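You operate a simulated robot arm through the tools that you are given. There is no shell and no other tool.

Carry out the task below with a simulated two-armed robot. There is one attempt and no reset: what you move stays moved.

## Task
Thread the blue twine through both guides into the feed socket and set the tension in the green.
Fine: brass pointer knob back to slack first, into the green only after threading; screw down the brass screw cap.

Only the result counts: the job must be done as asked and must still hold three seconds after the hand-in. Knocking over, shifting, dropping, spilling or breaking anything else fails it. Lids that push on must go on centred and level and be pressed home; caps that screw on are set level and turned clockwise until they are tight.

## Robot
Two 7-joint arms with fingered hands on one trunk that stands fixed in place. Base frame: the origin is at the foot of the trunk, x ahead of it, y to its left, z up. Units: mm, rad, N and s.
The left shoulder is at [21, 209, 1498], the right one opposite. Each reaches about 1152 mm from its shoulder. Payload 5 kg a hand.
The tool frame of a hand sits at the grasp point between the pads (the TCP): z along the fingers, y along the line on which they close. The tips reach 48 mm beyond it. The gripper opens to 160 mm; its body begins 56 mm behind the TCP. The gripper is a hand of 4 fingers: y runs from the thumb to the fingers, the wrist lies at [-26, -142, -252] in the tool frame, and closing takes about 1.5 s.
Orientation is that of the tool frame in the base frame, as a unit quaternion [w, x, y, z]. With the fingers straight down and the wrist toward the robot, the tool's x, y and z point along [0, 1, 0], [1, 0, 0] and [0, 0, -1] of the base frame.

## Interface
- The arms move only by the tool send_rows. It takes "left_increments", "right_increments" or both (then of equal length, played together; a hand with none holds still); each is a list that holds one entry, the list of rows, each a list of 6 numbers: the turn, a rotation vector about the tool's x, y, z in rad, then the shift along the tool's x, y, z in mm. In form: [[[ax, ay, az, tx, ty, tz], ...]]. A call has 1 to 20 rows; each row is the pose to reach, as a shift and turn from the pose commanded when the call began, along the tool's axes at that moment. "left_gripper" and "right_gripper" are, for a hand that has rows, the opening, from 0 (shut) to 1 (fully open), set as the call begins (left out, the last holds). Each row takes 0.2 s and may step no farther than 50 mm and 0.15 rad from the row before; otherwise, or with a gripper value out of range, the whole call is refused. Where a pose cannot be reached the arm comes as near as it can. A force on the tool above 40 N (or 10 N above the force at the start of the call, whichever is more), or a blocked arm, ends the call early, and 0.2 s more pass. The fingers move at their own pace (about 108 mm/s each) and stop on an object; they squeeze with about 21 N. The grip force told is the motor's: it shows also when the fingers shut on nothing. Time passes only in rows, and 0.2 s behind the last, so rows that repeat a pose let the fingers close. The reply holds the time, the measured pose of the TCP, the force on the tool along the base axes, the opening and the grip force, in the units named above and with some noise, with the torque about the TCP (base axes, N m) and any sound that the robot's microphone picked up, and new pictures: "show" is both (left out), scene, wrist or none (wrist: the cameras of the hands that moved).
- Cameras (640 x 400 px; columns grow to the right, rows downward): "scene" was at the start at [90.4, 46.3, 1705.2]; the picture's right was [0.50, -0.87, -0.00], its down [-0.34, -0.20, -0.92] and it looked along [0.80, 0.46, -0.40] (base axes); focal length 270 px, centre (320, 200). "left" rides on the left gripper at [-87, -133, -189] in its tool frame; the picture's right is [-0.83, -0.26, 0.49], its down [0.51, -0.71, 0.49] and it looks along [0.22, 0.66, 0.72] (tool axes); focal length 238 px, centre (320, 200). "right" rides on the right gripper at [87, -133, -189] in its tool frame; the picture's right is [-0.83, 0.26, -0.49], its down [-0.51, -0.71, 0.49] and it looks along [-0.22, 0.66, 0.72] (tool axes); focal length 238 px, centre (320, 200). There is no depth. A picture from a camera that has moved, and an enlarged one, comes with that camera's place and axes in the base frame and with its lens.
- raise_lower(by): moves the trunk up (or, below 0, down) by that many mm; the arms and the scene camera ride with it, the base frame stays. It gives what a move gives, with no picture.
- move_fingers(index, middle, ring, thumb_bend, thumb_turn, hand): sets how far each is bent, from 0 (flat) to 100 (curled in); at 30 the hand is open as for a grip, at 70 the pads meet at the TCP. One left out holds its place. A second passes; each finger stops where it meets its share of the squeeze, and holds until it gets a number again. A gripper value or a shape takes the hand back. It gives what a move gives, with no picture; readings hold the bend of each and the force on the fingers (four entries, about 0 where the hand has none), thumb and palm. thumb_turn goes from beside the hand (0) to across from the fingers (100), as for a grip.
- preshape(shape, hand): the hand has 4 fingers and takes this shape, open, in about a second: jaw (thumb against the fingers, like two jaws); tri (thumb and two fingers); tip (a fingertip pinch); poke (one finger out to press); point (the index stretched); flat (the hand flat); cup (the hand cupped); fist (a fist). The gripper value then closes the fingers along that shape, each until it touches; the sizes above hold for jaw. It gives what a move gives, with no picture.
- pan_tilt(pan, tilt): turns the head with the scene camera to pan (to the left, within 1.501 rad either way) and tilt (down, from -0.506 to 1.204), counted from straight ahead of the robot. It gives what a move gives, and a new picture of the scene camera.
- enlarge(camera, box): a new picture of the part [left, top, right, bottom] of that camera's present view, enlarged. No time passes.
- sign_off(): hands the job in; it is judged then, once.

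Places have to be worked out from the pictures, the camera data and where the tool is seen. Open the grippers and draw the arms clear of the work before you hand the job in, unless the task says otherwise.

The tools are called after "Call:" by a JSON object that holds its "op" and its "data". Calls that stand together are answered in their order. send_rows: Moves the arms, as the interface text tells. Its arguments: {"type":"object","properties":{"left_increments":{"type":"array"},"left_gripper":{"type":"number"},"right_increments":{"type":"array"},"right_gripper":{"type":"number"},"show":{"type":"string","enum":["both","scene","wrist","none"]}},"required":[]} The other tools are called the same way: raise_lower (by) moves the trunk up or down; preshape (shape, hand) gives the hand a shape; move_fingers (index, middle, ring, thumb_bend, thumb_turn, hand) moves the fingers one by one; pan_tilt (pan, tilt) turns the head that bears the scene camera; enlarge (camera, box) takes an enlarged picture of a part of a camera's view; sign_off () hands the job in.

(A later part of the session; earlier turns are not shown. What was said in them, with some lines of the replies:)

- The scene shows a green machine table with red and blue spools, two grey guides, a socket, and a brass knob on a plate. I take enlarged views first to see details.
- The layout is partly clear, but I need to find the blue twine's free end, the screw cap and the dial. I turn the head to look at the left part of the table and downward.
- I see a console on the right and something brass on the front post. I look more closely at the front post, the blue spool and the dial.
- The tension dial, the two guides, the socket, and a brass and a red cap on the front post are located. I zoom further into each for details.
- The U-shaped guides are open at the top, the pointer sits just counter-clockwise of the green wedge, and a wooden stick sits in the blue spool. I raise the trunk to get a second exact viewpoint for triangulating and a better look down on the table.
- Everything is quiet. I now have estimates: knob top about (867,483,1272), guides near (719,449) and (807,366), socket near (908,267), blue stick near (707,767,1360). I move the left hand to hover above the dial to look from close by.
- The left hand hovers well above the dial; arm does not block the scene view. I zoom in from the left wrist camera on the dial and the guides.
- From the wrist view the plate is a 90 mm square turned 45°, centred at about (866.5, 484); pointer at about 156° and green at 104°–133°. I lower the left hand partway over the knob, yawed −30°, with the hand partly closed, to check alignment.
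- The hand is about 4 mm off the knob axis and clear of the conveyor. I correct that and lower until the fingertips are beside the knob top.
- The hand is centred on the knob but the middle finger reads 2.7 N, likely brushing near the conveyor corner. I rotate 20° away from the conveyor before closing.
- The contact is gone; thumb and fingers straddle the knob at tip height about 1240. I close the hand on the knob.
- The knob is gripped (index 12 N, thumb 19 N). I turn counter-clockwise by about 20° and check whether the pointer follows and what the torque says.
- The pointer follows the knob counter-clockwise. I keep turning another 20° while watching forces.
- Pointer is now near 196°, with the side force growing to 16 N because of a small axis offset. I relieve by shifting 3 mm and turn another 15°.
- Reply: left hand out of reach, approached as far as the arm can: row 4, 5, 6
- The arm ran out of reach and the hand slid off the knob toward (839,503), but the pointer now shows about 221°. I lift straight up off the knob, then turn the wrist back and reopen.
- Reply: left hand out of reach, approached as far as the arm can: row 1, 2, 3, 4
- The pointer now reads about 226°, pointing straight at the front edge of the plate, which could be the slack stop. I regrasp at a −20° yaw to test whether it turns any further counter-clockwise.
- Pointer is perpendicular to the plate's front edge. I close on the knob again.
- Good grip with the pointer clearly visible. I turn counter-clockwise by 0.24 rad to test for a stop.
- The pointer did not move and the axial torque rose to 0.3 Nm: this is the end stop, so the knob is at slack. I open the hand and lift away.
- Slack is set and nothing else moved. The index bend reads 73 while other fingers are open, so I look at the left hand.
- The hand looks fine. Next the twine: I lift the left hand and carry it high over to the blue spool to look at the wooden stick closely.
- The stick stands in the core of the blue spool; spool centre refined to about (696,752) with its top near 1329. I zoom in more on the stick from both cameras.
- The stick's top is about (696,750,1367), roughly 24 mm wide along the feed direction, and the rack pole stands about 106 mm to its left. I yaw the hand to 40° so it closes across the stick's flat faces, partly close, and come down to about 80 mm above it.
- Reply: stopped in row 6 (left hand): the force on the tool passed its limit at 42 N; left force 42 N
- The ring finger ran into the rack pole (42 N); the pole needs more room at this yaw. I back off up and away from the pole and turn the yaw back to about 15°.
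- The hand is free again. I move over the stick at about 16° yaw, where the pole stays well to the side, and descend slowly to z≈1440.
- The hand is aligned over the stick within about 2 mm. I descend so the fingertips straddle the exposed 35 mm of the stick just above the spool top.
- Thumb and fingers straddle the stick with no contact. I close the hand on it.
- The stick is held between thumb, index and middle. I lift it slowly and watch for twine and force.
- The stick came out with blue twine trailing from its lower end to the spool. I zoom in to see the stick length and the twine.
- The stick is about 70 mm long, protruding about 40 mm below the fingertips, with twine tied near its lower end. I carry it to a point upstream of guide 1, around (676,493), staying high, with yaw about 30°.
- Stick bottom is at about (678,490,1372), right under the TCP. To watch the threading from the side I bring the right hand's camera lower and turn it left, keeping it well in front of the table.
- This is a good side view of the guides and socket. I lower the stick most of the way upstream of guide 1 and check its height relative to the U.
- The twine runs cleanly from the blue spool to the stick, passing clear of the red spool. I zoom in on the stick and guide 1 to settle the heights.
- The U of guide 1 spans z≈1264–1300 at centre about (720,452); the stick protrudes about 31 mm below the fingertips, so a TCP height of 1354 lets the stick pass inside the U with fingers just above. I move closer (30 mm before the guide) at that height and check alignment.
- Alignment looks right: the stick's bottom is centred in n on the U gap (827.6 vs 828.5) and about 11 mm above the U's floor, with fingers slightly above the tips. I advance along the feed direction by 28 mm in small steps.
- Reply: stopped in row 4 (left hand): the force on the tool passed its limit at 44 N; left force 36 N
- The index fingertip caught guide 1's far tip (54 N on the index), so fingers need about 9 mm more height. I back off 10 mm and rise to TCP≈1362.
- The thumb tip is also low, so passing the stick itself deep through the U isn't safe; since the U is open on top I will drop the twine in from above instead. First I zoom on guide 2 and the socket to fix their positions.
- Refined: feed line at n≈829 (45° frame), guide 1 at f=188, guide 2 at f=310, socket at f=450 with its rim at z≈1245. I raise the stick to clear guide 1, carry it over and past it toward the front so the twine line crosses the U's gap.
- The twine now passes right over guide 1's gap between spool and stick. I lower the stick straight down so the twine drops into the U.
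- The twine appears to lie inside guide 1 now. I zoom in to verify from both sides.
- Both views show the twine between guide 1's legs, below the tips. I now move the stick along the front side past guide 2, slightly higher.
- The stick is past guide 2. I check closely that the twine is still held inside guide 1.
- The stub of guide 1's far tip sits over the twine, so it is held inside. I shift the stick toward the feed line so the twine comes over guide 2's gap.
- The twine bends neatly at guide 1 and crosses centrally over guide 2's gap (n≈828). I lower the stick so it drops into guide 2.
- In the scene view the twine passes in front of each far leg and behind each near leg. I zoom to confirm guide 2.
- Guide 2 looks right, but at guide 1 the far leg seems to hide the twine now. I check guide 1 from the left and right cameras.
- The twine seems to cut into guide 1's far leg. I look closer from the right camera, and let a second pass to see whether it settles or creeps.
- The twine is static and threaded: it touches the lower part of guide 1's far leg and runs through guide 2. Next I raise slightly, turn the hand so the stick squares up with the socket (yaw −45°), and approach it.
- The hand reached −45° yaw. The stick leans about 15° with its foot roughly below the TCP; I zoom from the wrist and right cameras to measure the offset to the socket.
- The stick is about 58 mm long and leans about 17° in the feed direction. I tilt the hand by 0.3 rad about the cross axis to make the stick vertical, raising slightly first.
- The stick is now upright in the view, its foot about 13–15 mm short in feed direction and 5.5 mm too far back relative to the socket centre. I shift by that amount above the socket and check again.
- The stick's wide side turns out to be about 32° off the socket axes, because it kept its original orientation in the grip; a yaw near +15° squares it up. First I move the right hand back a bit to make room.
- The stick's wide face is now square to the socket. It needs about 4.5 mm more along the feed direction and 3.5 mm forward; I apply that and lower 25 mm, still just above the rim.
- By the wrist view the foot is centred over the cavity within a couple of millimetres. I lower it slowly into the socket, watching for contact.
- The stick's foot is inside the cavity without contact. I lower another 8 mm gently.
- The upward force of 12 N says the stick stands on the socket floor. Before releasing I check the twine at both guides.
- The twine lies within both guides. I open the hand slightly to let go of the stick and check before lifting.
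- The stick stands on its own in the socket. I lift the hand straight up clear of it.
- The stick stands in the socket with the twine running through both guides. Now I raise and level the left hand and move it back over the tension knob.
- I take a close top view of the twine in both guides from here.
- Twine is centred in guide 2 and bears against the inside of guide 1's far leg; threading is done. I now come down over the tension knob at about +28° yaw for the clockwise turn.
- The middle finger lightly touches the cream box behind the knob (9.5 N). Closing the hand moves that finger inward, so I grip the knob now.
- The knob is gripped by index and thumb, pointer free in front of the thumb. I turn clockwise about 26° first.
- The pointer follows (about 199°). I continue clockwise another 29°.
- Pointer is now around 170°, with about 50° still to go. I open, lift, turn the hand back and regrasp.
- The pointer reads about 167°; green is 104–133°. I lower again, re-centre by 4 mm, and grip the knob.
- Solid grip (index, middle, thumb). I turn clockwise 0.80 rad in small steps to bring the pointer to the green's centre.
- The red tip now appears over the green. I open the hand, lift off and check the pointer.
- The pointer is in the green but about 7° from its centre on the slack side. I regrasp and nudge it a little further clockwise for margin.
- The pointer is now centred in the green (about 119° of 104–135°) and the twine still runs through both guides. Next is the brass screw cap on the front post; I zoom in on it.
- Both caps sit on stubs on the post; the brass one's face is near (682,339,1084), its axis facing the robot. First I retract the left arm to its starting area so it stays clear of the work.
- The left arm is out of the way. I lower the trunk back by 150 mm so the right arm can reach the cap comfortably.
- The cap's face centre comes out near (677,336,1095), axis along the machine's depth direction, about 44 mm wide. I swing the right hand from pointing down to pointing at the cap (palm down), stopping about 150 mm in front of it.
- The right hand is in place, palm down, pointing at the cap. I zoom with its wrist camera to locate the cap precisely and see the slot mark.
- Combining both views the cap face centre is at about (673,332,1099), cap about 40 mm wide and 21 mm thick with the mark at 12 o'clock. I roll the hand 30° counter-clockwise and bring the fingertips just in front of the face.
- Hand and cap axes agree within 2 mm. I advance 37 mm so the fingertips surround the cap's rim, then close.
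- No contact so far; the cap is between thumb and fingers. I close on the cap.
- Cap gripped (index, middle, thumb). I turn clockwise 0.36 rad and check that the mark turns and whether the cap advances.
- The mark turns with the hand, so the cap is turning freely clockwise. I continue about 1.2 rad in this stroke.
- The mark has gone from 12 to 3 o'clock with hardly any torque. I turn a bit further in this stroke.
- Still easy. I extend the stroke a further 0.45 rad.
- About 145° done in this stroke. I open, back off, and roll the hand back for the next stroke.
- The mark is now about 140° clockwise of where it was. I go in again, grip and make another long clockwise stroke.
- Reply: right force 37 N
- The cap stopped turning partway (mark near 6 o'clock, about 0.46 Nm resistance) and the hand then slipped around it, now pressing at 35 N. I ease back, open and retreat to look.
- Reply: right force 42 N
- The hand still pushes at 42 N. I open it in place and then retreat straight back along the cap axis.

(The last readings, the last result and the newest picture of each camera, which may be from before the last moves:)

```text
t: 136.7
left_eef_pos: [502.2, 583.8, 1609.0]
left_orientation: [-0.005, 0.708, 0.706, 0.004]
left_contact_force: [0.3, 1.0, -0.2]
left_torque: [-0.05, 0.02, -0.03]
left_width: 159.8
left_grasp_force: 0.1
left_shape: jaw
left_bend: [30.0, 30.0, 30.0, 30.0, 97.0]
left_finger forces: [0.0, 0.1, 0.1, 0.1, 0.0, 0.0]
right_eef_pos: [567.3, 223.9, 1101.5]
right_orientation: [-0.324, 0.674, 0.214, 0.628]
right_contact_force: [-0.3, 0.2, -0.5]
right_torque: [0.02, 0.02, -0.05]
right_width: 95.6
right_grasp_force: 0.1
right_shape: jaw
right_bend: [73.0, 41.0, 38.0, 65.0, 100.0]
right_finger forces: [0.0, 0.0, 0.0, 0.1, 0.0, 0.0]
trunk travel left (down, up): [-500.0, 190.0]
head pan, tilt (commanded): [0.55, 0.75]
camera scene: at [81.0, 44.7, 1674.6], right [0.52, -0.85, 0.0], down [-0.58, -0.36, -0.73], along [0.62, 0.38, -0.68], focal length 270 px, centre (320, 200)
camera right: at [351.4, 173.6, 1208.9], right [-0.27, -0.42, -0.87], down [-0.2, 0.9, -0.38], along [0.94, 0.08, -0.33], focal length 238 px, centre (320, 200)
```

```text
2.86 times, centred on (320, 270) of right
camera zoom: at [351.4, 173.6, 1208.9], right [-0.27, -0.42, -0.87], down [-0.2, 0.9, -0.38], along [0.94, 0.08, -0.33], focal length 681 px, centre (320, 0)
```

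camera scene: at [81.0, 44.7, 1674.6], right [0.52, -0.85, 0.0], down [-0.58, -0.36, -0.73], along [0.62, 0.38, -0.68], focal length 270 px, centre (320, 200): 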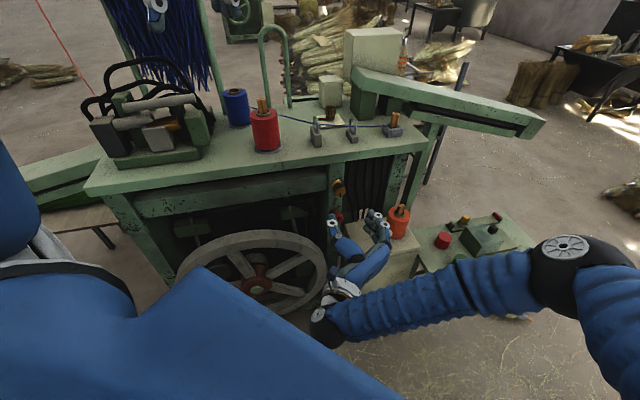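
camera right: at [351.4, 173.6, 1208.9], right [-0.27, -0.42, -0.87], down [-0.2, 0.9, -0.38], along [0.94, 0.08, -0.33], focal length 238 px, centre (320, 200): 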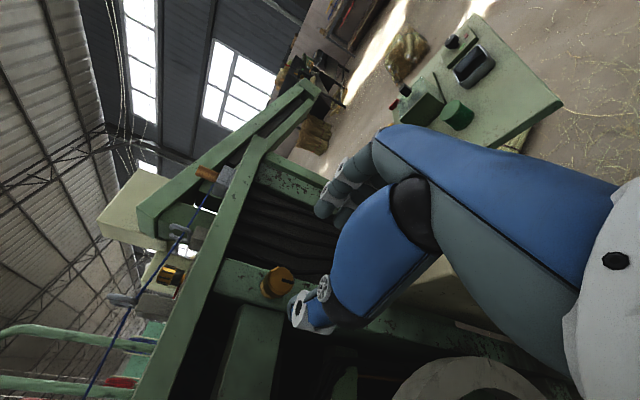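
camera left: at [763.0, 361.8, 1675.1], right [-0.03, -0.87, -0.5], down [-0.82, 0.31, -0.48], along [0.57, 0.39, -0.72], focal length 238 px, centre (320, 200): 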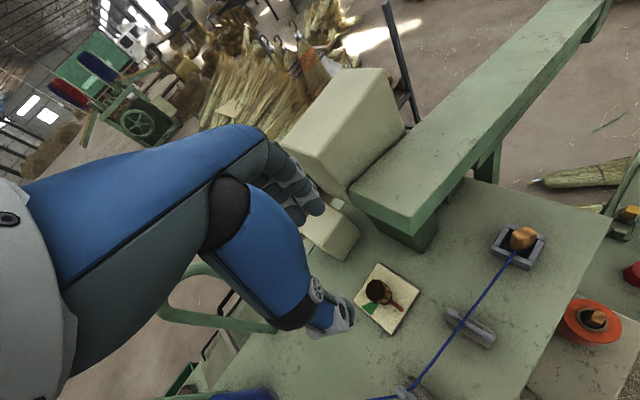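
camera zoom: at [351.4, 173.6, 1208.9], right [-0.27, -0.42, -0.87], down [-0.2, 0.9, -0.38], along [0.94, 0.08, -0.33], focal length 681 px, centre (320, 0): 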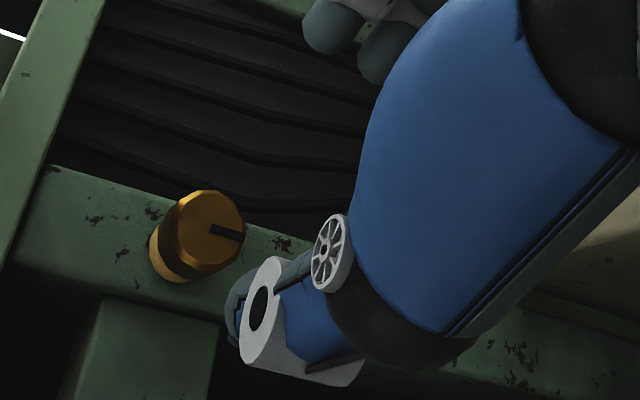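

The mark now points to 6 o'clock and a bright brass collar shows behind the cap. I compare with the same view as before turning, and inspect closely.

Call:
{"op": "enlarge", "data": {"camera": "scene", "box": [325, 180, 405, 250]}}

Call:
{"op": "enlarge", "data": {"camera": "scene", "box": [328, 175, 358, 205]}}

Call:
{"op": "enlarge", "data": {"camera": "right", "box": [250, 255, 310, 305]}}

```text
5.71 times, centred on (365, 215) of scene
camera zoom: at [81.0, 44.7, 1674.6], right [0.52, -0.85, 0.0], down [-0.58, -0.36, -0.73], along [0.62, 0.38, -0.68], focal length 1541 px, centre (63, 114)
```

zoom: 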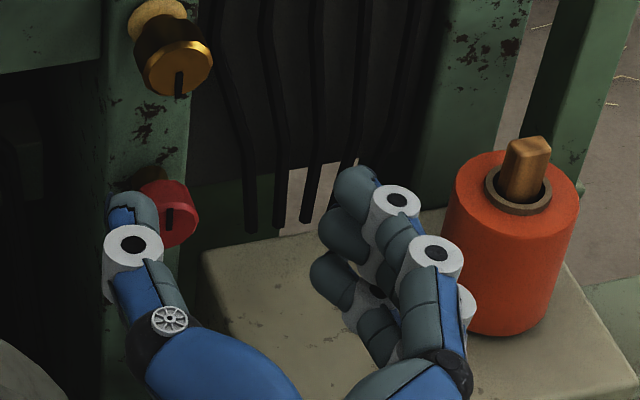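

```text
13.33 times, centred on (343, 190) of scene
camera zoom: at [81.0, 44.7, 1674.6], right [0.52, -0.85, 0.0], down [-0.58, -0.36, -0.73], along [0.62, 0.38, -0.68], focal length 3596 px, centre (13, 333)
```

zoom: 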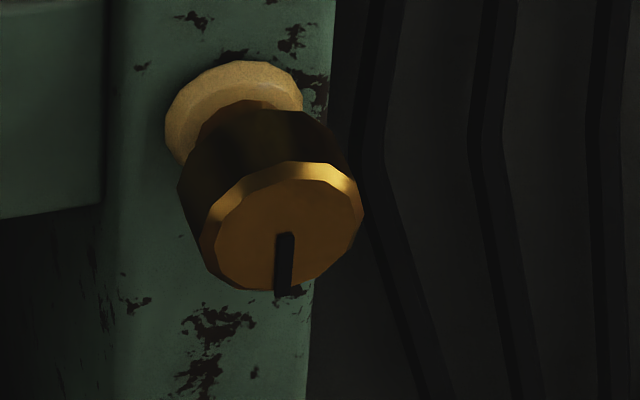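

```text
8.00 times, centred on (280, 280) of right
camera zoom: at [351.4, 173.6, 1208.9], right [-0.27, -0.42, -0.87], down [-0.2, 0.9, -0.38], along [0.94, 0.08, -0.33], focal length 1907 px, centre (640, -440)
```

zoom: 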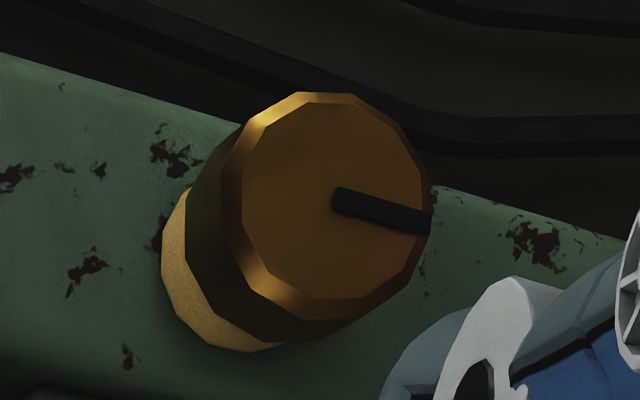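

The base collar changed from dark to bright brass and the mark stopped exactly at 6 o'clock against rising torque, so the cap is tight. I withdraw the right arm back, up and to the right.

Call:
{"op": "send_rows", "data": {"right_increments": [[[0, 0, 0, 0, 0, -30], [0, 0, -0.13, 14, 10, -38], [0, 0, -0.26, 29, 21, -45], [0, 0, -0.39, 43, 32, -52], [0, 0, -0.52, 58, 43, -58], [0, 0, -0.65, 72, 54, -65], [0, 0, -0.78, 87, 65, -71], [0, 0, -0.91, 101, 76, -77], [0, 0, -1.04, 116, 87, -84], [0, 0, -1.17, 130, 98, -90], [0, 0, -1.3, 145, 108, -97], [0, 0, -1.43, 160, 119, -103], [0, 0, -1.56, 174, 130, -109], [0, 0, -1.7, 174, 130, -109], [0, 0, -1.7, 174, 130, -109]]], "right_gripper": 1.0, "show": "both"}}

Call:
{"op": "enlarge", "data": {"camera": "scene", "box": [220, 80, 420, 240]}}

```text
t: 139.9
left_eef_pos: [500.9, 583.3, 1608.8]
left_orientation: [-0.004, 0.708, 0.706, 0.003]
left_contact_force: [0.6, 0.1, 0.9]
left_torque: [-0.01, 0.0, 0.0]
left_width: 159.9
left_grasp_force: 0.0
left_shape: jaw
left_bend: [30.0, 30.0, 30.0, 30.0, 97.0]
left_finger forces: [0.0, 0.1, 0.0, 0.0, 0.0, 0.0]
right_eef_pos: [600.5, 34.7, 1250.0]
right_orientation: [0.258, 0.284, 0.648, 0.658]
right_contact_force: [0.1, 0.8, -0.4]
right_torque: [0.0, -0.04, 0.03]
right_width: 159.8
right_grasp_force: 0.1
right_shape: jaw
right_bend: [30.0, 30.0, 30.0, 30.0, 97.0]
right_finger forces: [0.0, 0.0, 0.0, 0.0, 0.0, 0.0]
trunk travel left (down, up): [-500.0, 190.0]
head pan, tilt (commanded): [0.55, 0.75]
camera scene: at [80.6, 43.3, 1674.7], right [0.52, -0.85, 0.0], down [-0.58, -0.36, -0.73], along [0.62, 0.38, -0.68], focal length 270 px, centre (320, 200)
camera right: at [401.6, -32.7, 1121.0], right [0.25, -0.94, 0.23], down [0.68, 0.01, -0.73], along [0.68, 0.34, 0.65], focal length 238 px, centre (320, 200)
```

scene: 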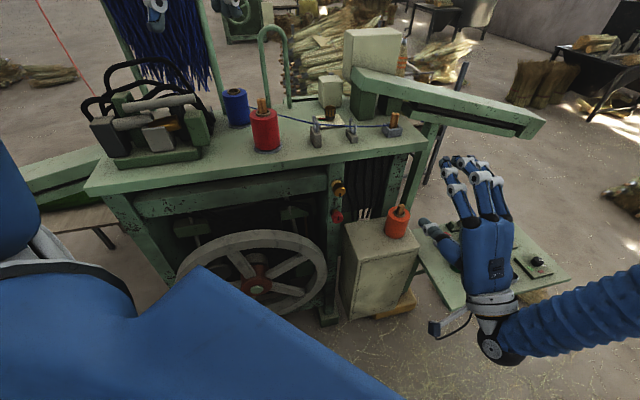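
right: 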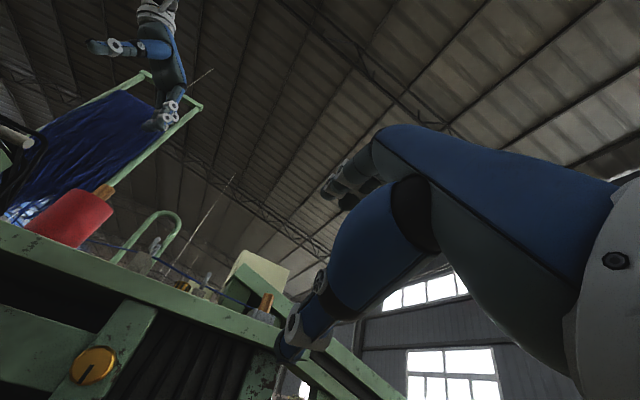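

```text
2.50 times, centred on (320, 160) of scene
camera zoom: at [80.6, 43.3, 1674.7], right [0.52, -0.85, 0.0], down [-0.58, -0.36, -0.73], along [0.62, 0.38, -0.68], focal length 674 px, centre (320, 300)
```

zoom: 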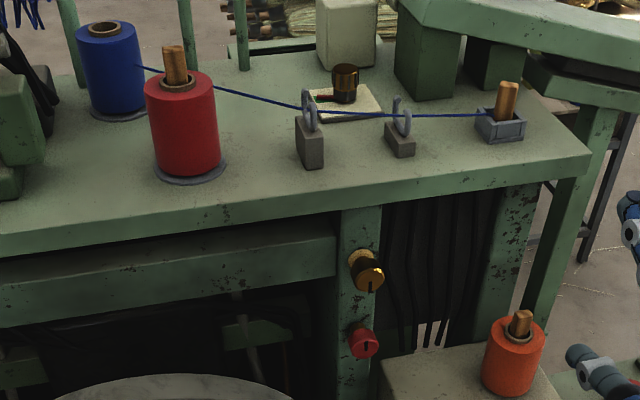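

Both arms are clear. I make a final inspection of the twine, guides, dial, socket and cap.

Call:
{"op": "enlarge", "data": {"camera": "scene", "box": [300, 95, 410, 155]}}

Call:
{"op": "enlarge", "data": {"camera": "left", "box": [340, 90, 460, 220]}}

Call:
{"op": "enlarge", "data": {"camera": "left", "box": [350, 145, 400, 195]}}

Call:
{"op": "enlarge", "data": {"camera": "left", "box": [385, 175, 425, 215]}}

Call:
{"op": "enlarge", "data": {"camera": "left", "box": [400, 140, 440, 180]}}

Call:
{"op": "enlarge", "data": {"camera": "right", "box": [50, 320, 150, 400]}}

```text
5.82 times, centred on (355, 125) of scene
camera zoom: at [80.6, 43.3, 1674.7], right [0.52, -0.85, 0.0], down [-0.58, -0.36, -0.73], along [0.62, 0.38, -0.68], focal length 1569 px, centre (116, 636)
```

zoom: 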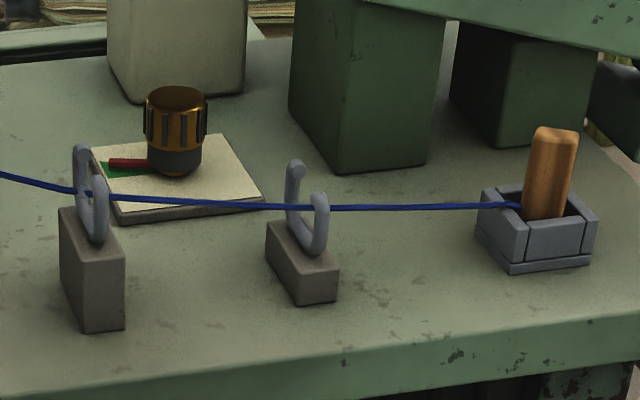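

```text
3.08 times, centred on (400, 155) of left
camera zoom: at [369.4, 495.0, 1796.8], right [-0.26, -0.83, -0.49], down [-0.71, 0.51, -0.48], along [0.65, 0.22, -0.72], focal length 733 px, centre (74, 338)
```

zoom: 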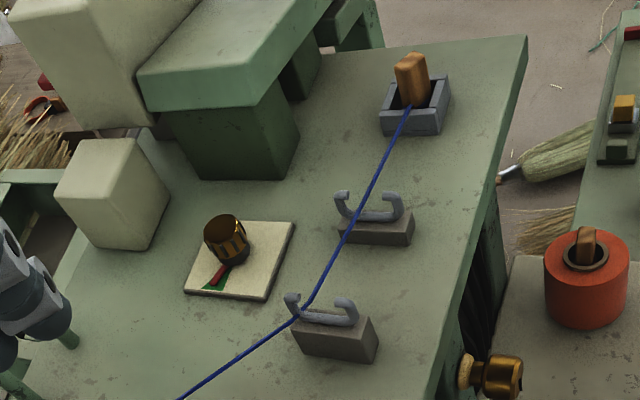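

```text
8.00 times, centred on (375, 170) of left
camera zoom: at [369.4, 495.0, 1796.8], right [-0.26, -0.83, -0.49], down [-0.71, 0.51, -0.48], along [0.65, 0.22, -0.72], focal length 1907 px, centre (-120, 440)
```

zoom: 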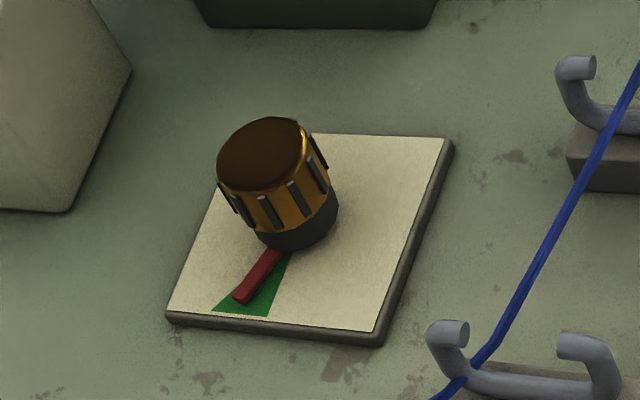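

```text
10.00 times, centred on (405, 195) of left
camera zoom: at [369.4, 495.0, 1796.8], right [-0.26, -0.83, -0.49], down [-0.71, 0.51, -0.48], along [0.65, 0.22, -0.72], focal length 2384 px, centre (-530, 250)
```

zoom: 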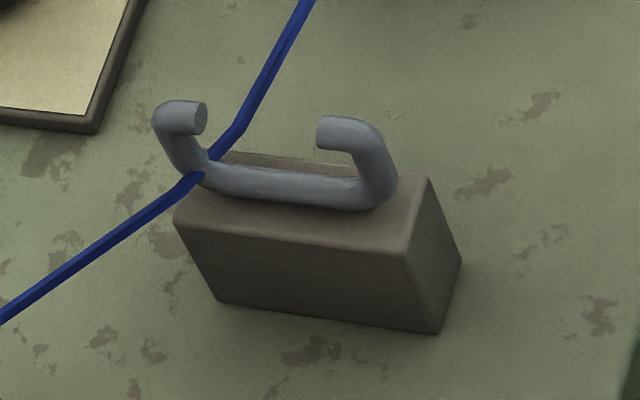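

```text
10.00 times, centred on (420, 160) of left
camera zoom: at [369.4, 495.0, 1796.8], right [-0.26, -0.83, -0.49], down [-0.71, 0.51, -0.48], along [0.65, 0.22, -0.72], focal length 2384 px, centre (-680, 600)
```

zoom: 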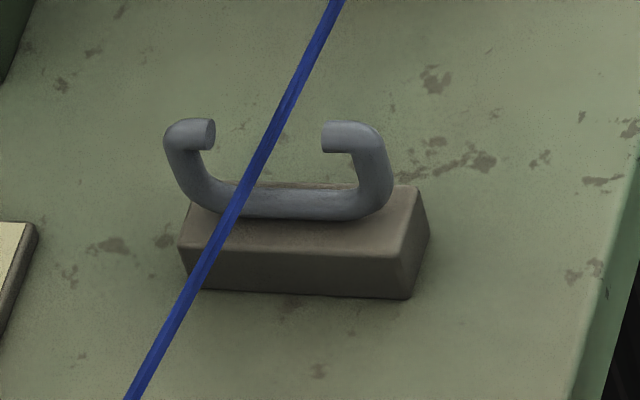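

```text
5.00 times, centred on (100, 360) of right
camera zoom: at [401.6, -32.7, 1121.0], right [0.25, -0.94, 0.23], down [0.68, 0.01, -0.73], along [0.68, 0.34, 0.65], focal length 1192 px, centre (1420, -600)
```

zoom: 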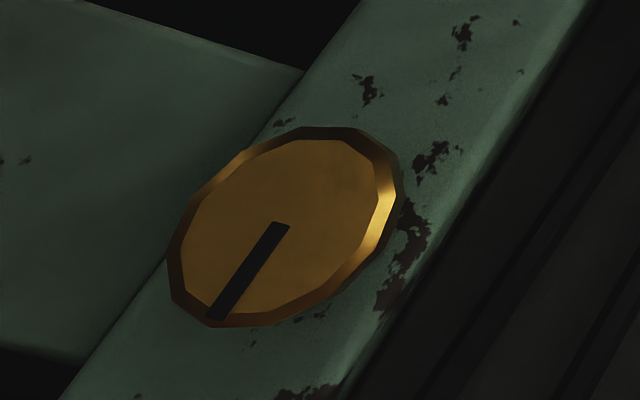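

Everything looks in place. To be sure about the cap's state, I compare it from the left camera with the initial view.

Call:
{"op": "enlarge", "data": {"camera": "left", "box": [300, 90, 540, 290]}}

Call:
{"op": "enlarge", "data": {"camera": "left", "box": [475, 195, 515, 245]}}

Call:
{"op": "enlarge", "data": {"camera": "scene", "box": [328, 175, 358, 225]}}

```text
2.00 times, centred on (420, 190) of left
camera zoom: at [369.4, 495.0, 1796.8], right [-0.26, -0.83, -0.49], down [-0.71, 0.51, -0.48], along [0.65, 0.22, -0.72], focal length 477 px, centre (120, 220)
```

zoom: 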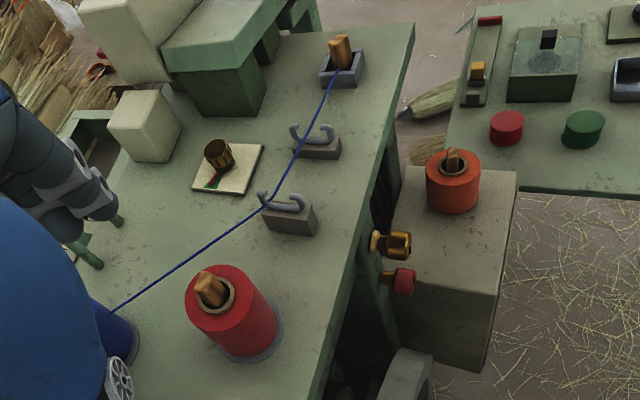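

```text
8.00 times, centred on (495, 220) of left
camera zoom: at [369.4, 495.0, 1796.8], right [-0.26, -0.83, -0.49], down [-0.71, 0.51, -0.48], along [0.65, 0.22, -0.72], focal length 1907 px, centre (-1080, 40)
```

zoom: 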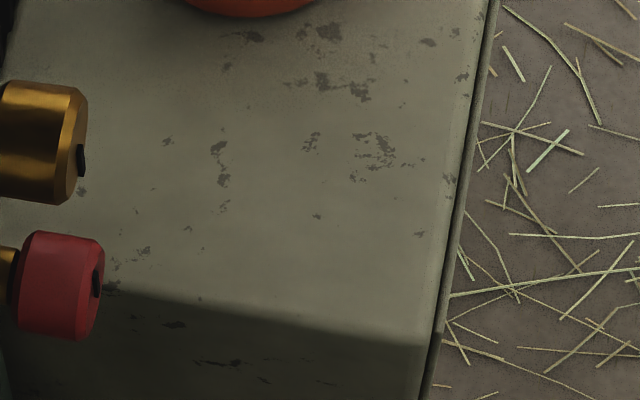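

```text
8.00 times, centred on (343, 200) of scene
camera zoom: at [80.6, 43.3, 1674.7], right [0.52, -0.85, 0.0], down [-0.58, -0.36, -0.73], along [0.62, 0.38, -0.68], focal length 2158 px, centre (136, 200)
```

zoom: 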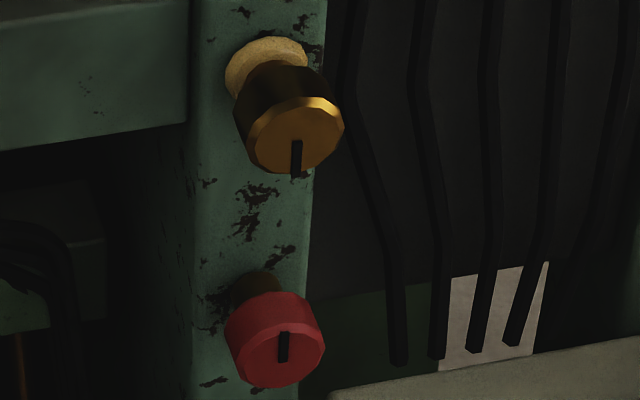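

The cap's mark sits exactly half a turn from its start with the indicator ring showing, the pointer is in the green, and the stick stands in the socket. I raise the right arm further clear before handing in.

Call:
{"op": "send_rows", "data": {"right_increments": [[[0, 0, 0, 0, 30, -12], [0, 0, 0, 0, 60, -24], [0, 0, 0, 0, 90, -36], [0, 0, 0, 0, 120, -48], [0, 0, 0, 0, 150, -60], [0, 0, 0, 0, 150, -60]]], "right_gripper": 1.0, "show": "scene"}}

Call:
{"op": "enlarge", "data": {"camera": "scene", "box": [210, 75, 430, 235]}}

Call:
{"op": "enlarge", "data": {"camera": "left", "box": [350, 100, 450, 210]}}

```text
t: 141.3
left_eef_pos: [502.8, 583.5, 1608.5]
left_orientation: [-0.005, 0.708, 0.706, 0.003]
left_contact_force: [0.7, 0.0, 0.0]
left_torque: [-0.03, 0.06, -0.01]
left_width: 160.2
left_grasp_force: 0.0
left_shape: jaw
left_bend: [30.0, 30.0, 30.0, 30.0, 97.0]
left_finger forces: [0.1, 0.0, 0.1, 0.0, 0.0, 0.0]
right_eef_pos: [563.6, -10.3, 1397.9]
right_orientation: [0.259, 0.285, 0.648, 0.658]
right_contact_force: [1.2, 0.1, 0.1]
right_torque: [0.04, 0.03, -0.01]
right_width: 160.0
right_grasp_force: 0.0
right_shape: jaw
right_bend: [30.0, 30.0, 30.0, 30.0, 97.0]
right_finger forces: [0.0, 0.1, 0.0, 0.0, 0.0, 0.0]
trunk travel left (down, up): [-500.0, 190.0]
head pan, tilt (commanded): [0.55, 0.75]
camera scene: at [81.4, 44.1, 1674.6], right [0.52, -0.85, 0.0], down [-0.58, -0.36, -0.73], along [0.62, 0.38, -0.68], focal length 270 px, centre (320, 200)
```

scene: 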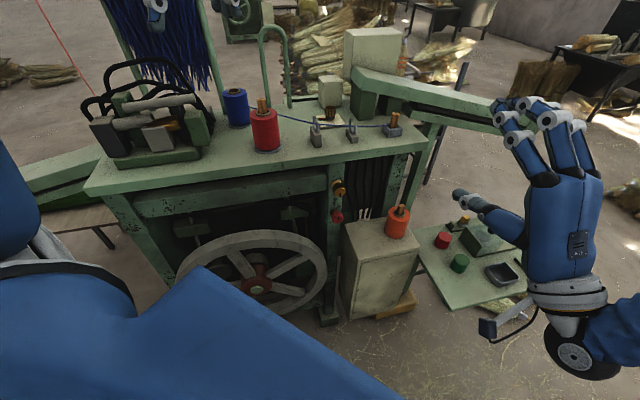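

```text
2.50 times, centred on (320, 155) of scene
camera zoom: at [81.4, 44.1, 1674.6], right [0.52, -0.85, 0.0], down [-0.58, -0.36, -0.73], along [0.62, 0.38, -0.68], focal length 674 px, centre (320, 312)
```

zoom: 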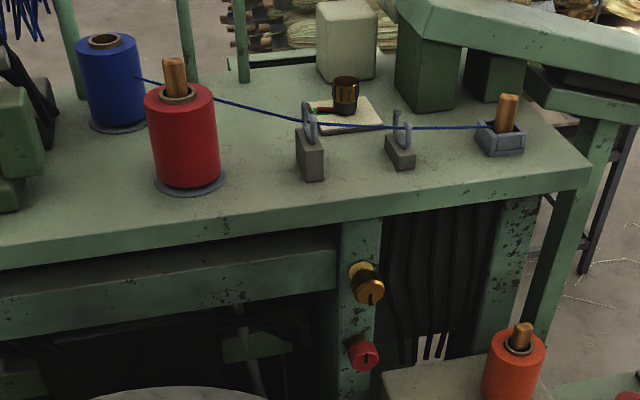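

```text
3.64 times, centred on (400, 155) of left
camera zoom: at [370.3, 495.9, 1796.3], right [-0.26, -0.83, -0.49], down [-0.71, 0.51, -0.48], along [0.65, 0.22, -0.72], focal length 867 px, centre (29, 364)
```

zoom: 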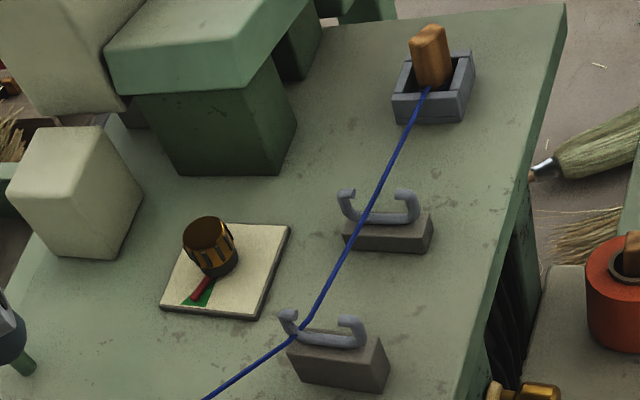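

The views agree: the twine runs through both guides into the socket, the pointer is in the green, the brass cap is tight, and both hands are open and clear. I hand the job in.

Call:
{"op": "sign_off", "data": {}}

```text
The job is handed in.
```

I threaded the blue twine through both guides into the feed socket, set the tension in the green, and screwed down the brass cap. The job is handed in; no verdict came back.

- **Tension:** I turned the brass pointer knob back to its slack stop first. After threading I turned it clockwise, and the pointer now sits near the centre of the green.
- **Twine:** It runs from the blue spool through guide 1 and guide 2. The wooden stick on its end stands in the socket. In guide 1 the twine presses against the foot of the far leg, and in the close-ups it seems to cut slightly into it. It stayed in place through the rest of the job.
- **Brass cap:** I turned it clockwise about half a turn until it would go no further and my grip slipped. A bright ring then showed behind it. The cap did not visibly move inward, so I judged it tight from the stop and the ring.

A finger bumped the rack pole (about 42 N) and guide 1's tip (about 44 N). There was also lighter contact with the small cream box (about 10 N) and possibly the conveyor corner (about 3 N). Nothing looked moved in the final views. Both hands are open and clear of the work.
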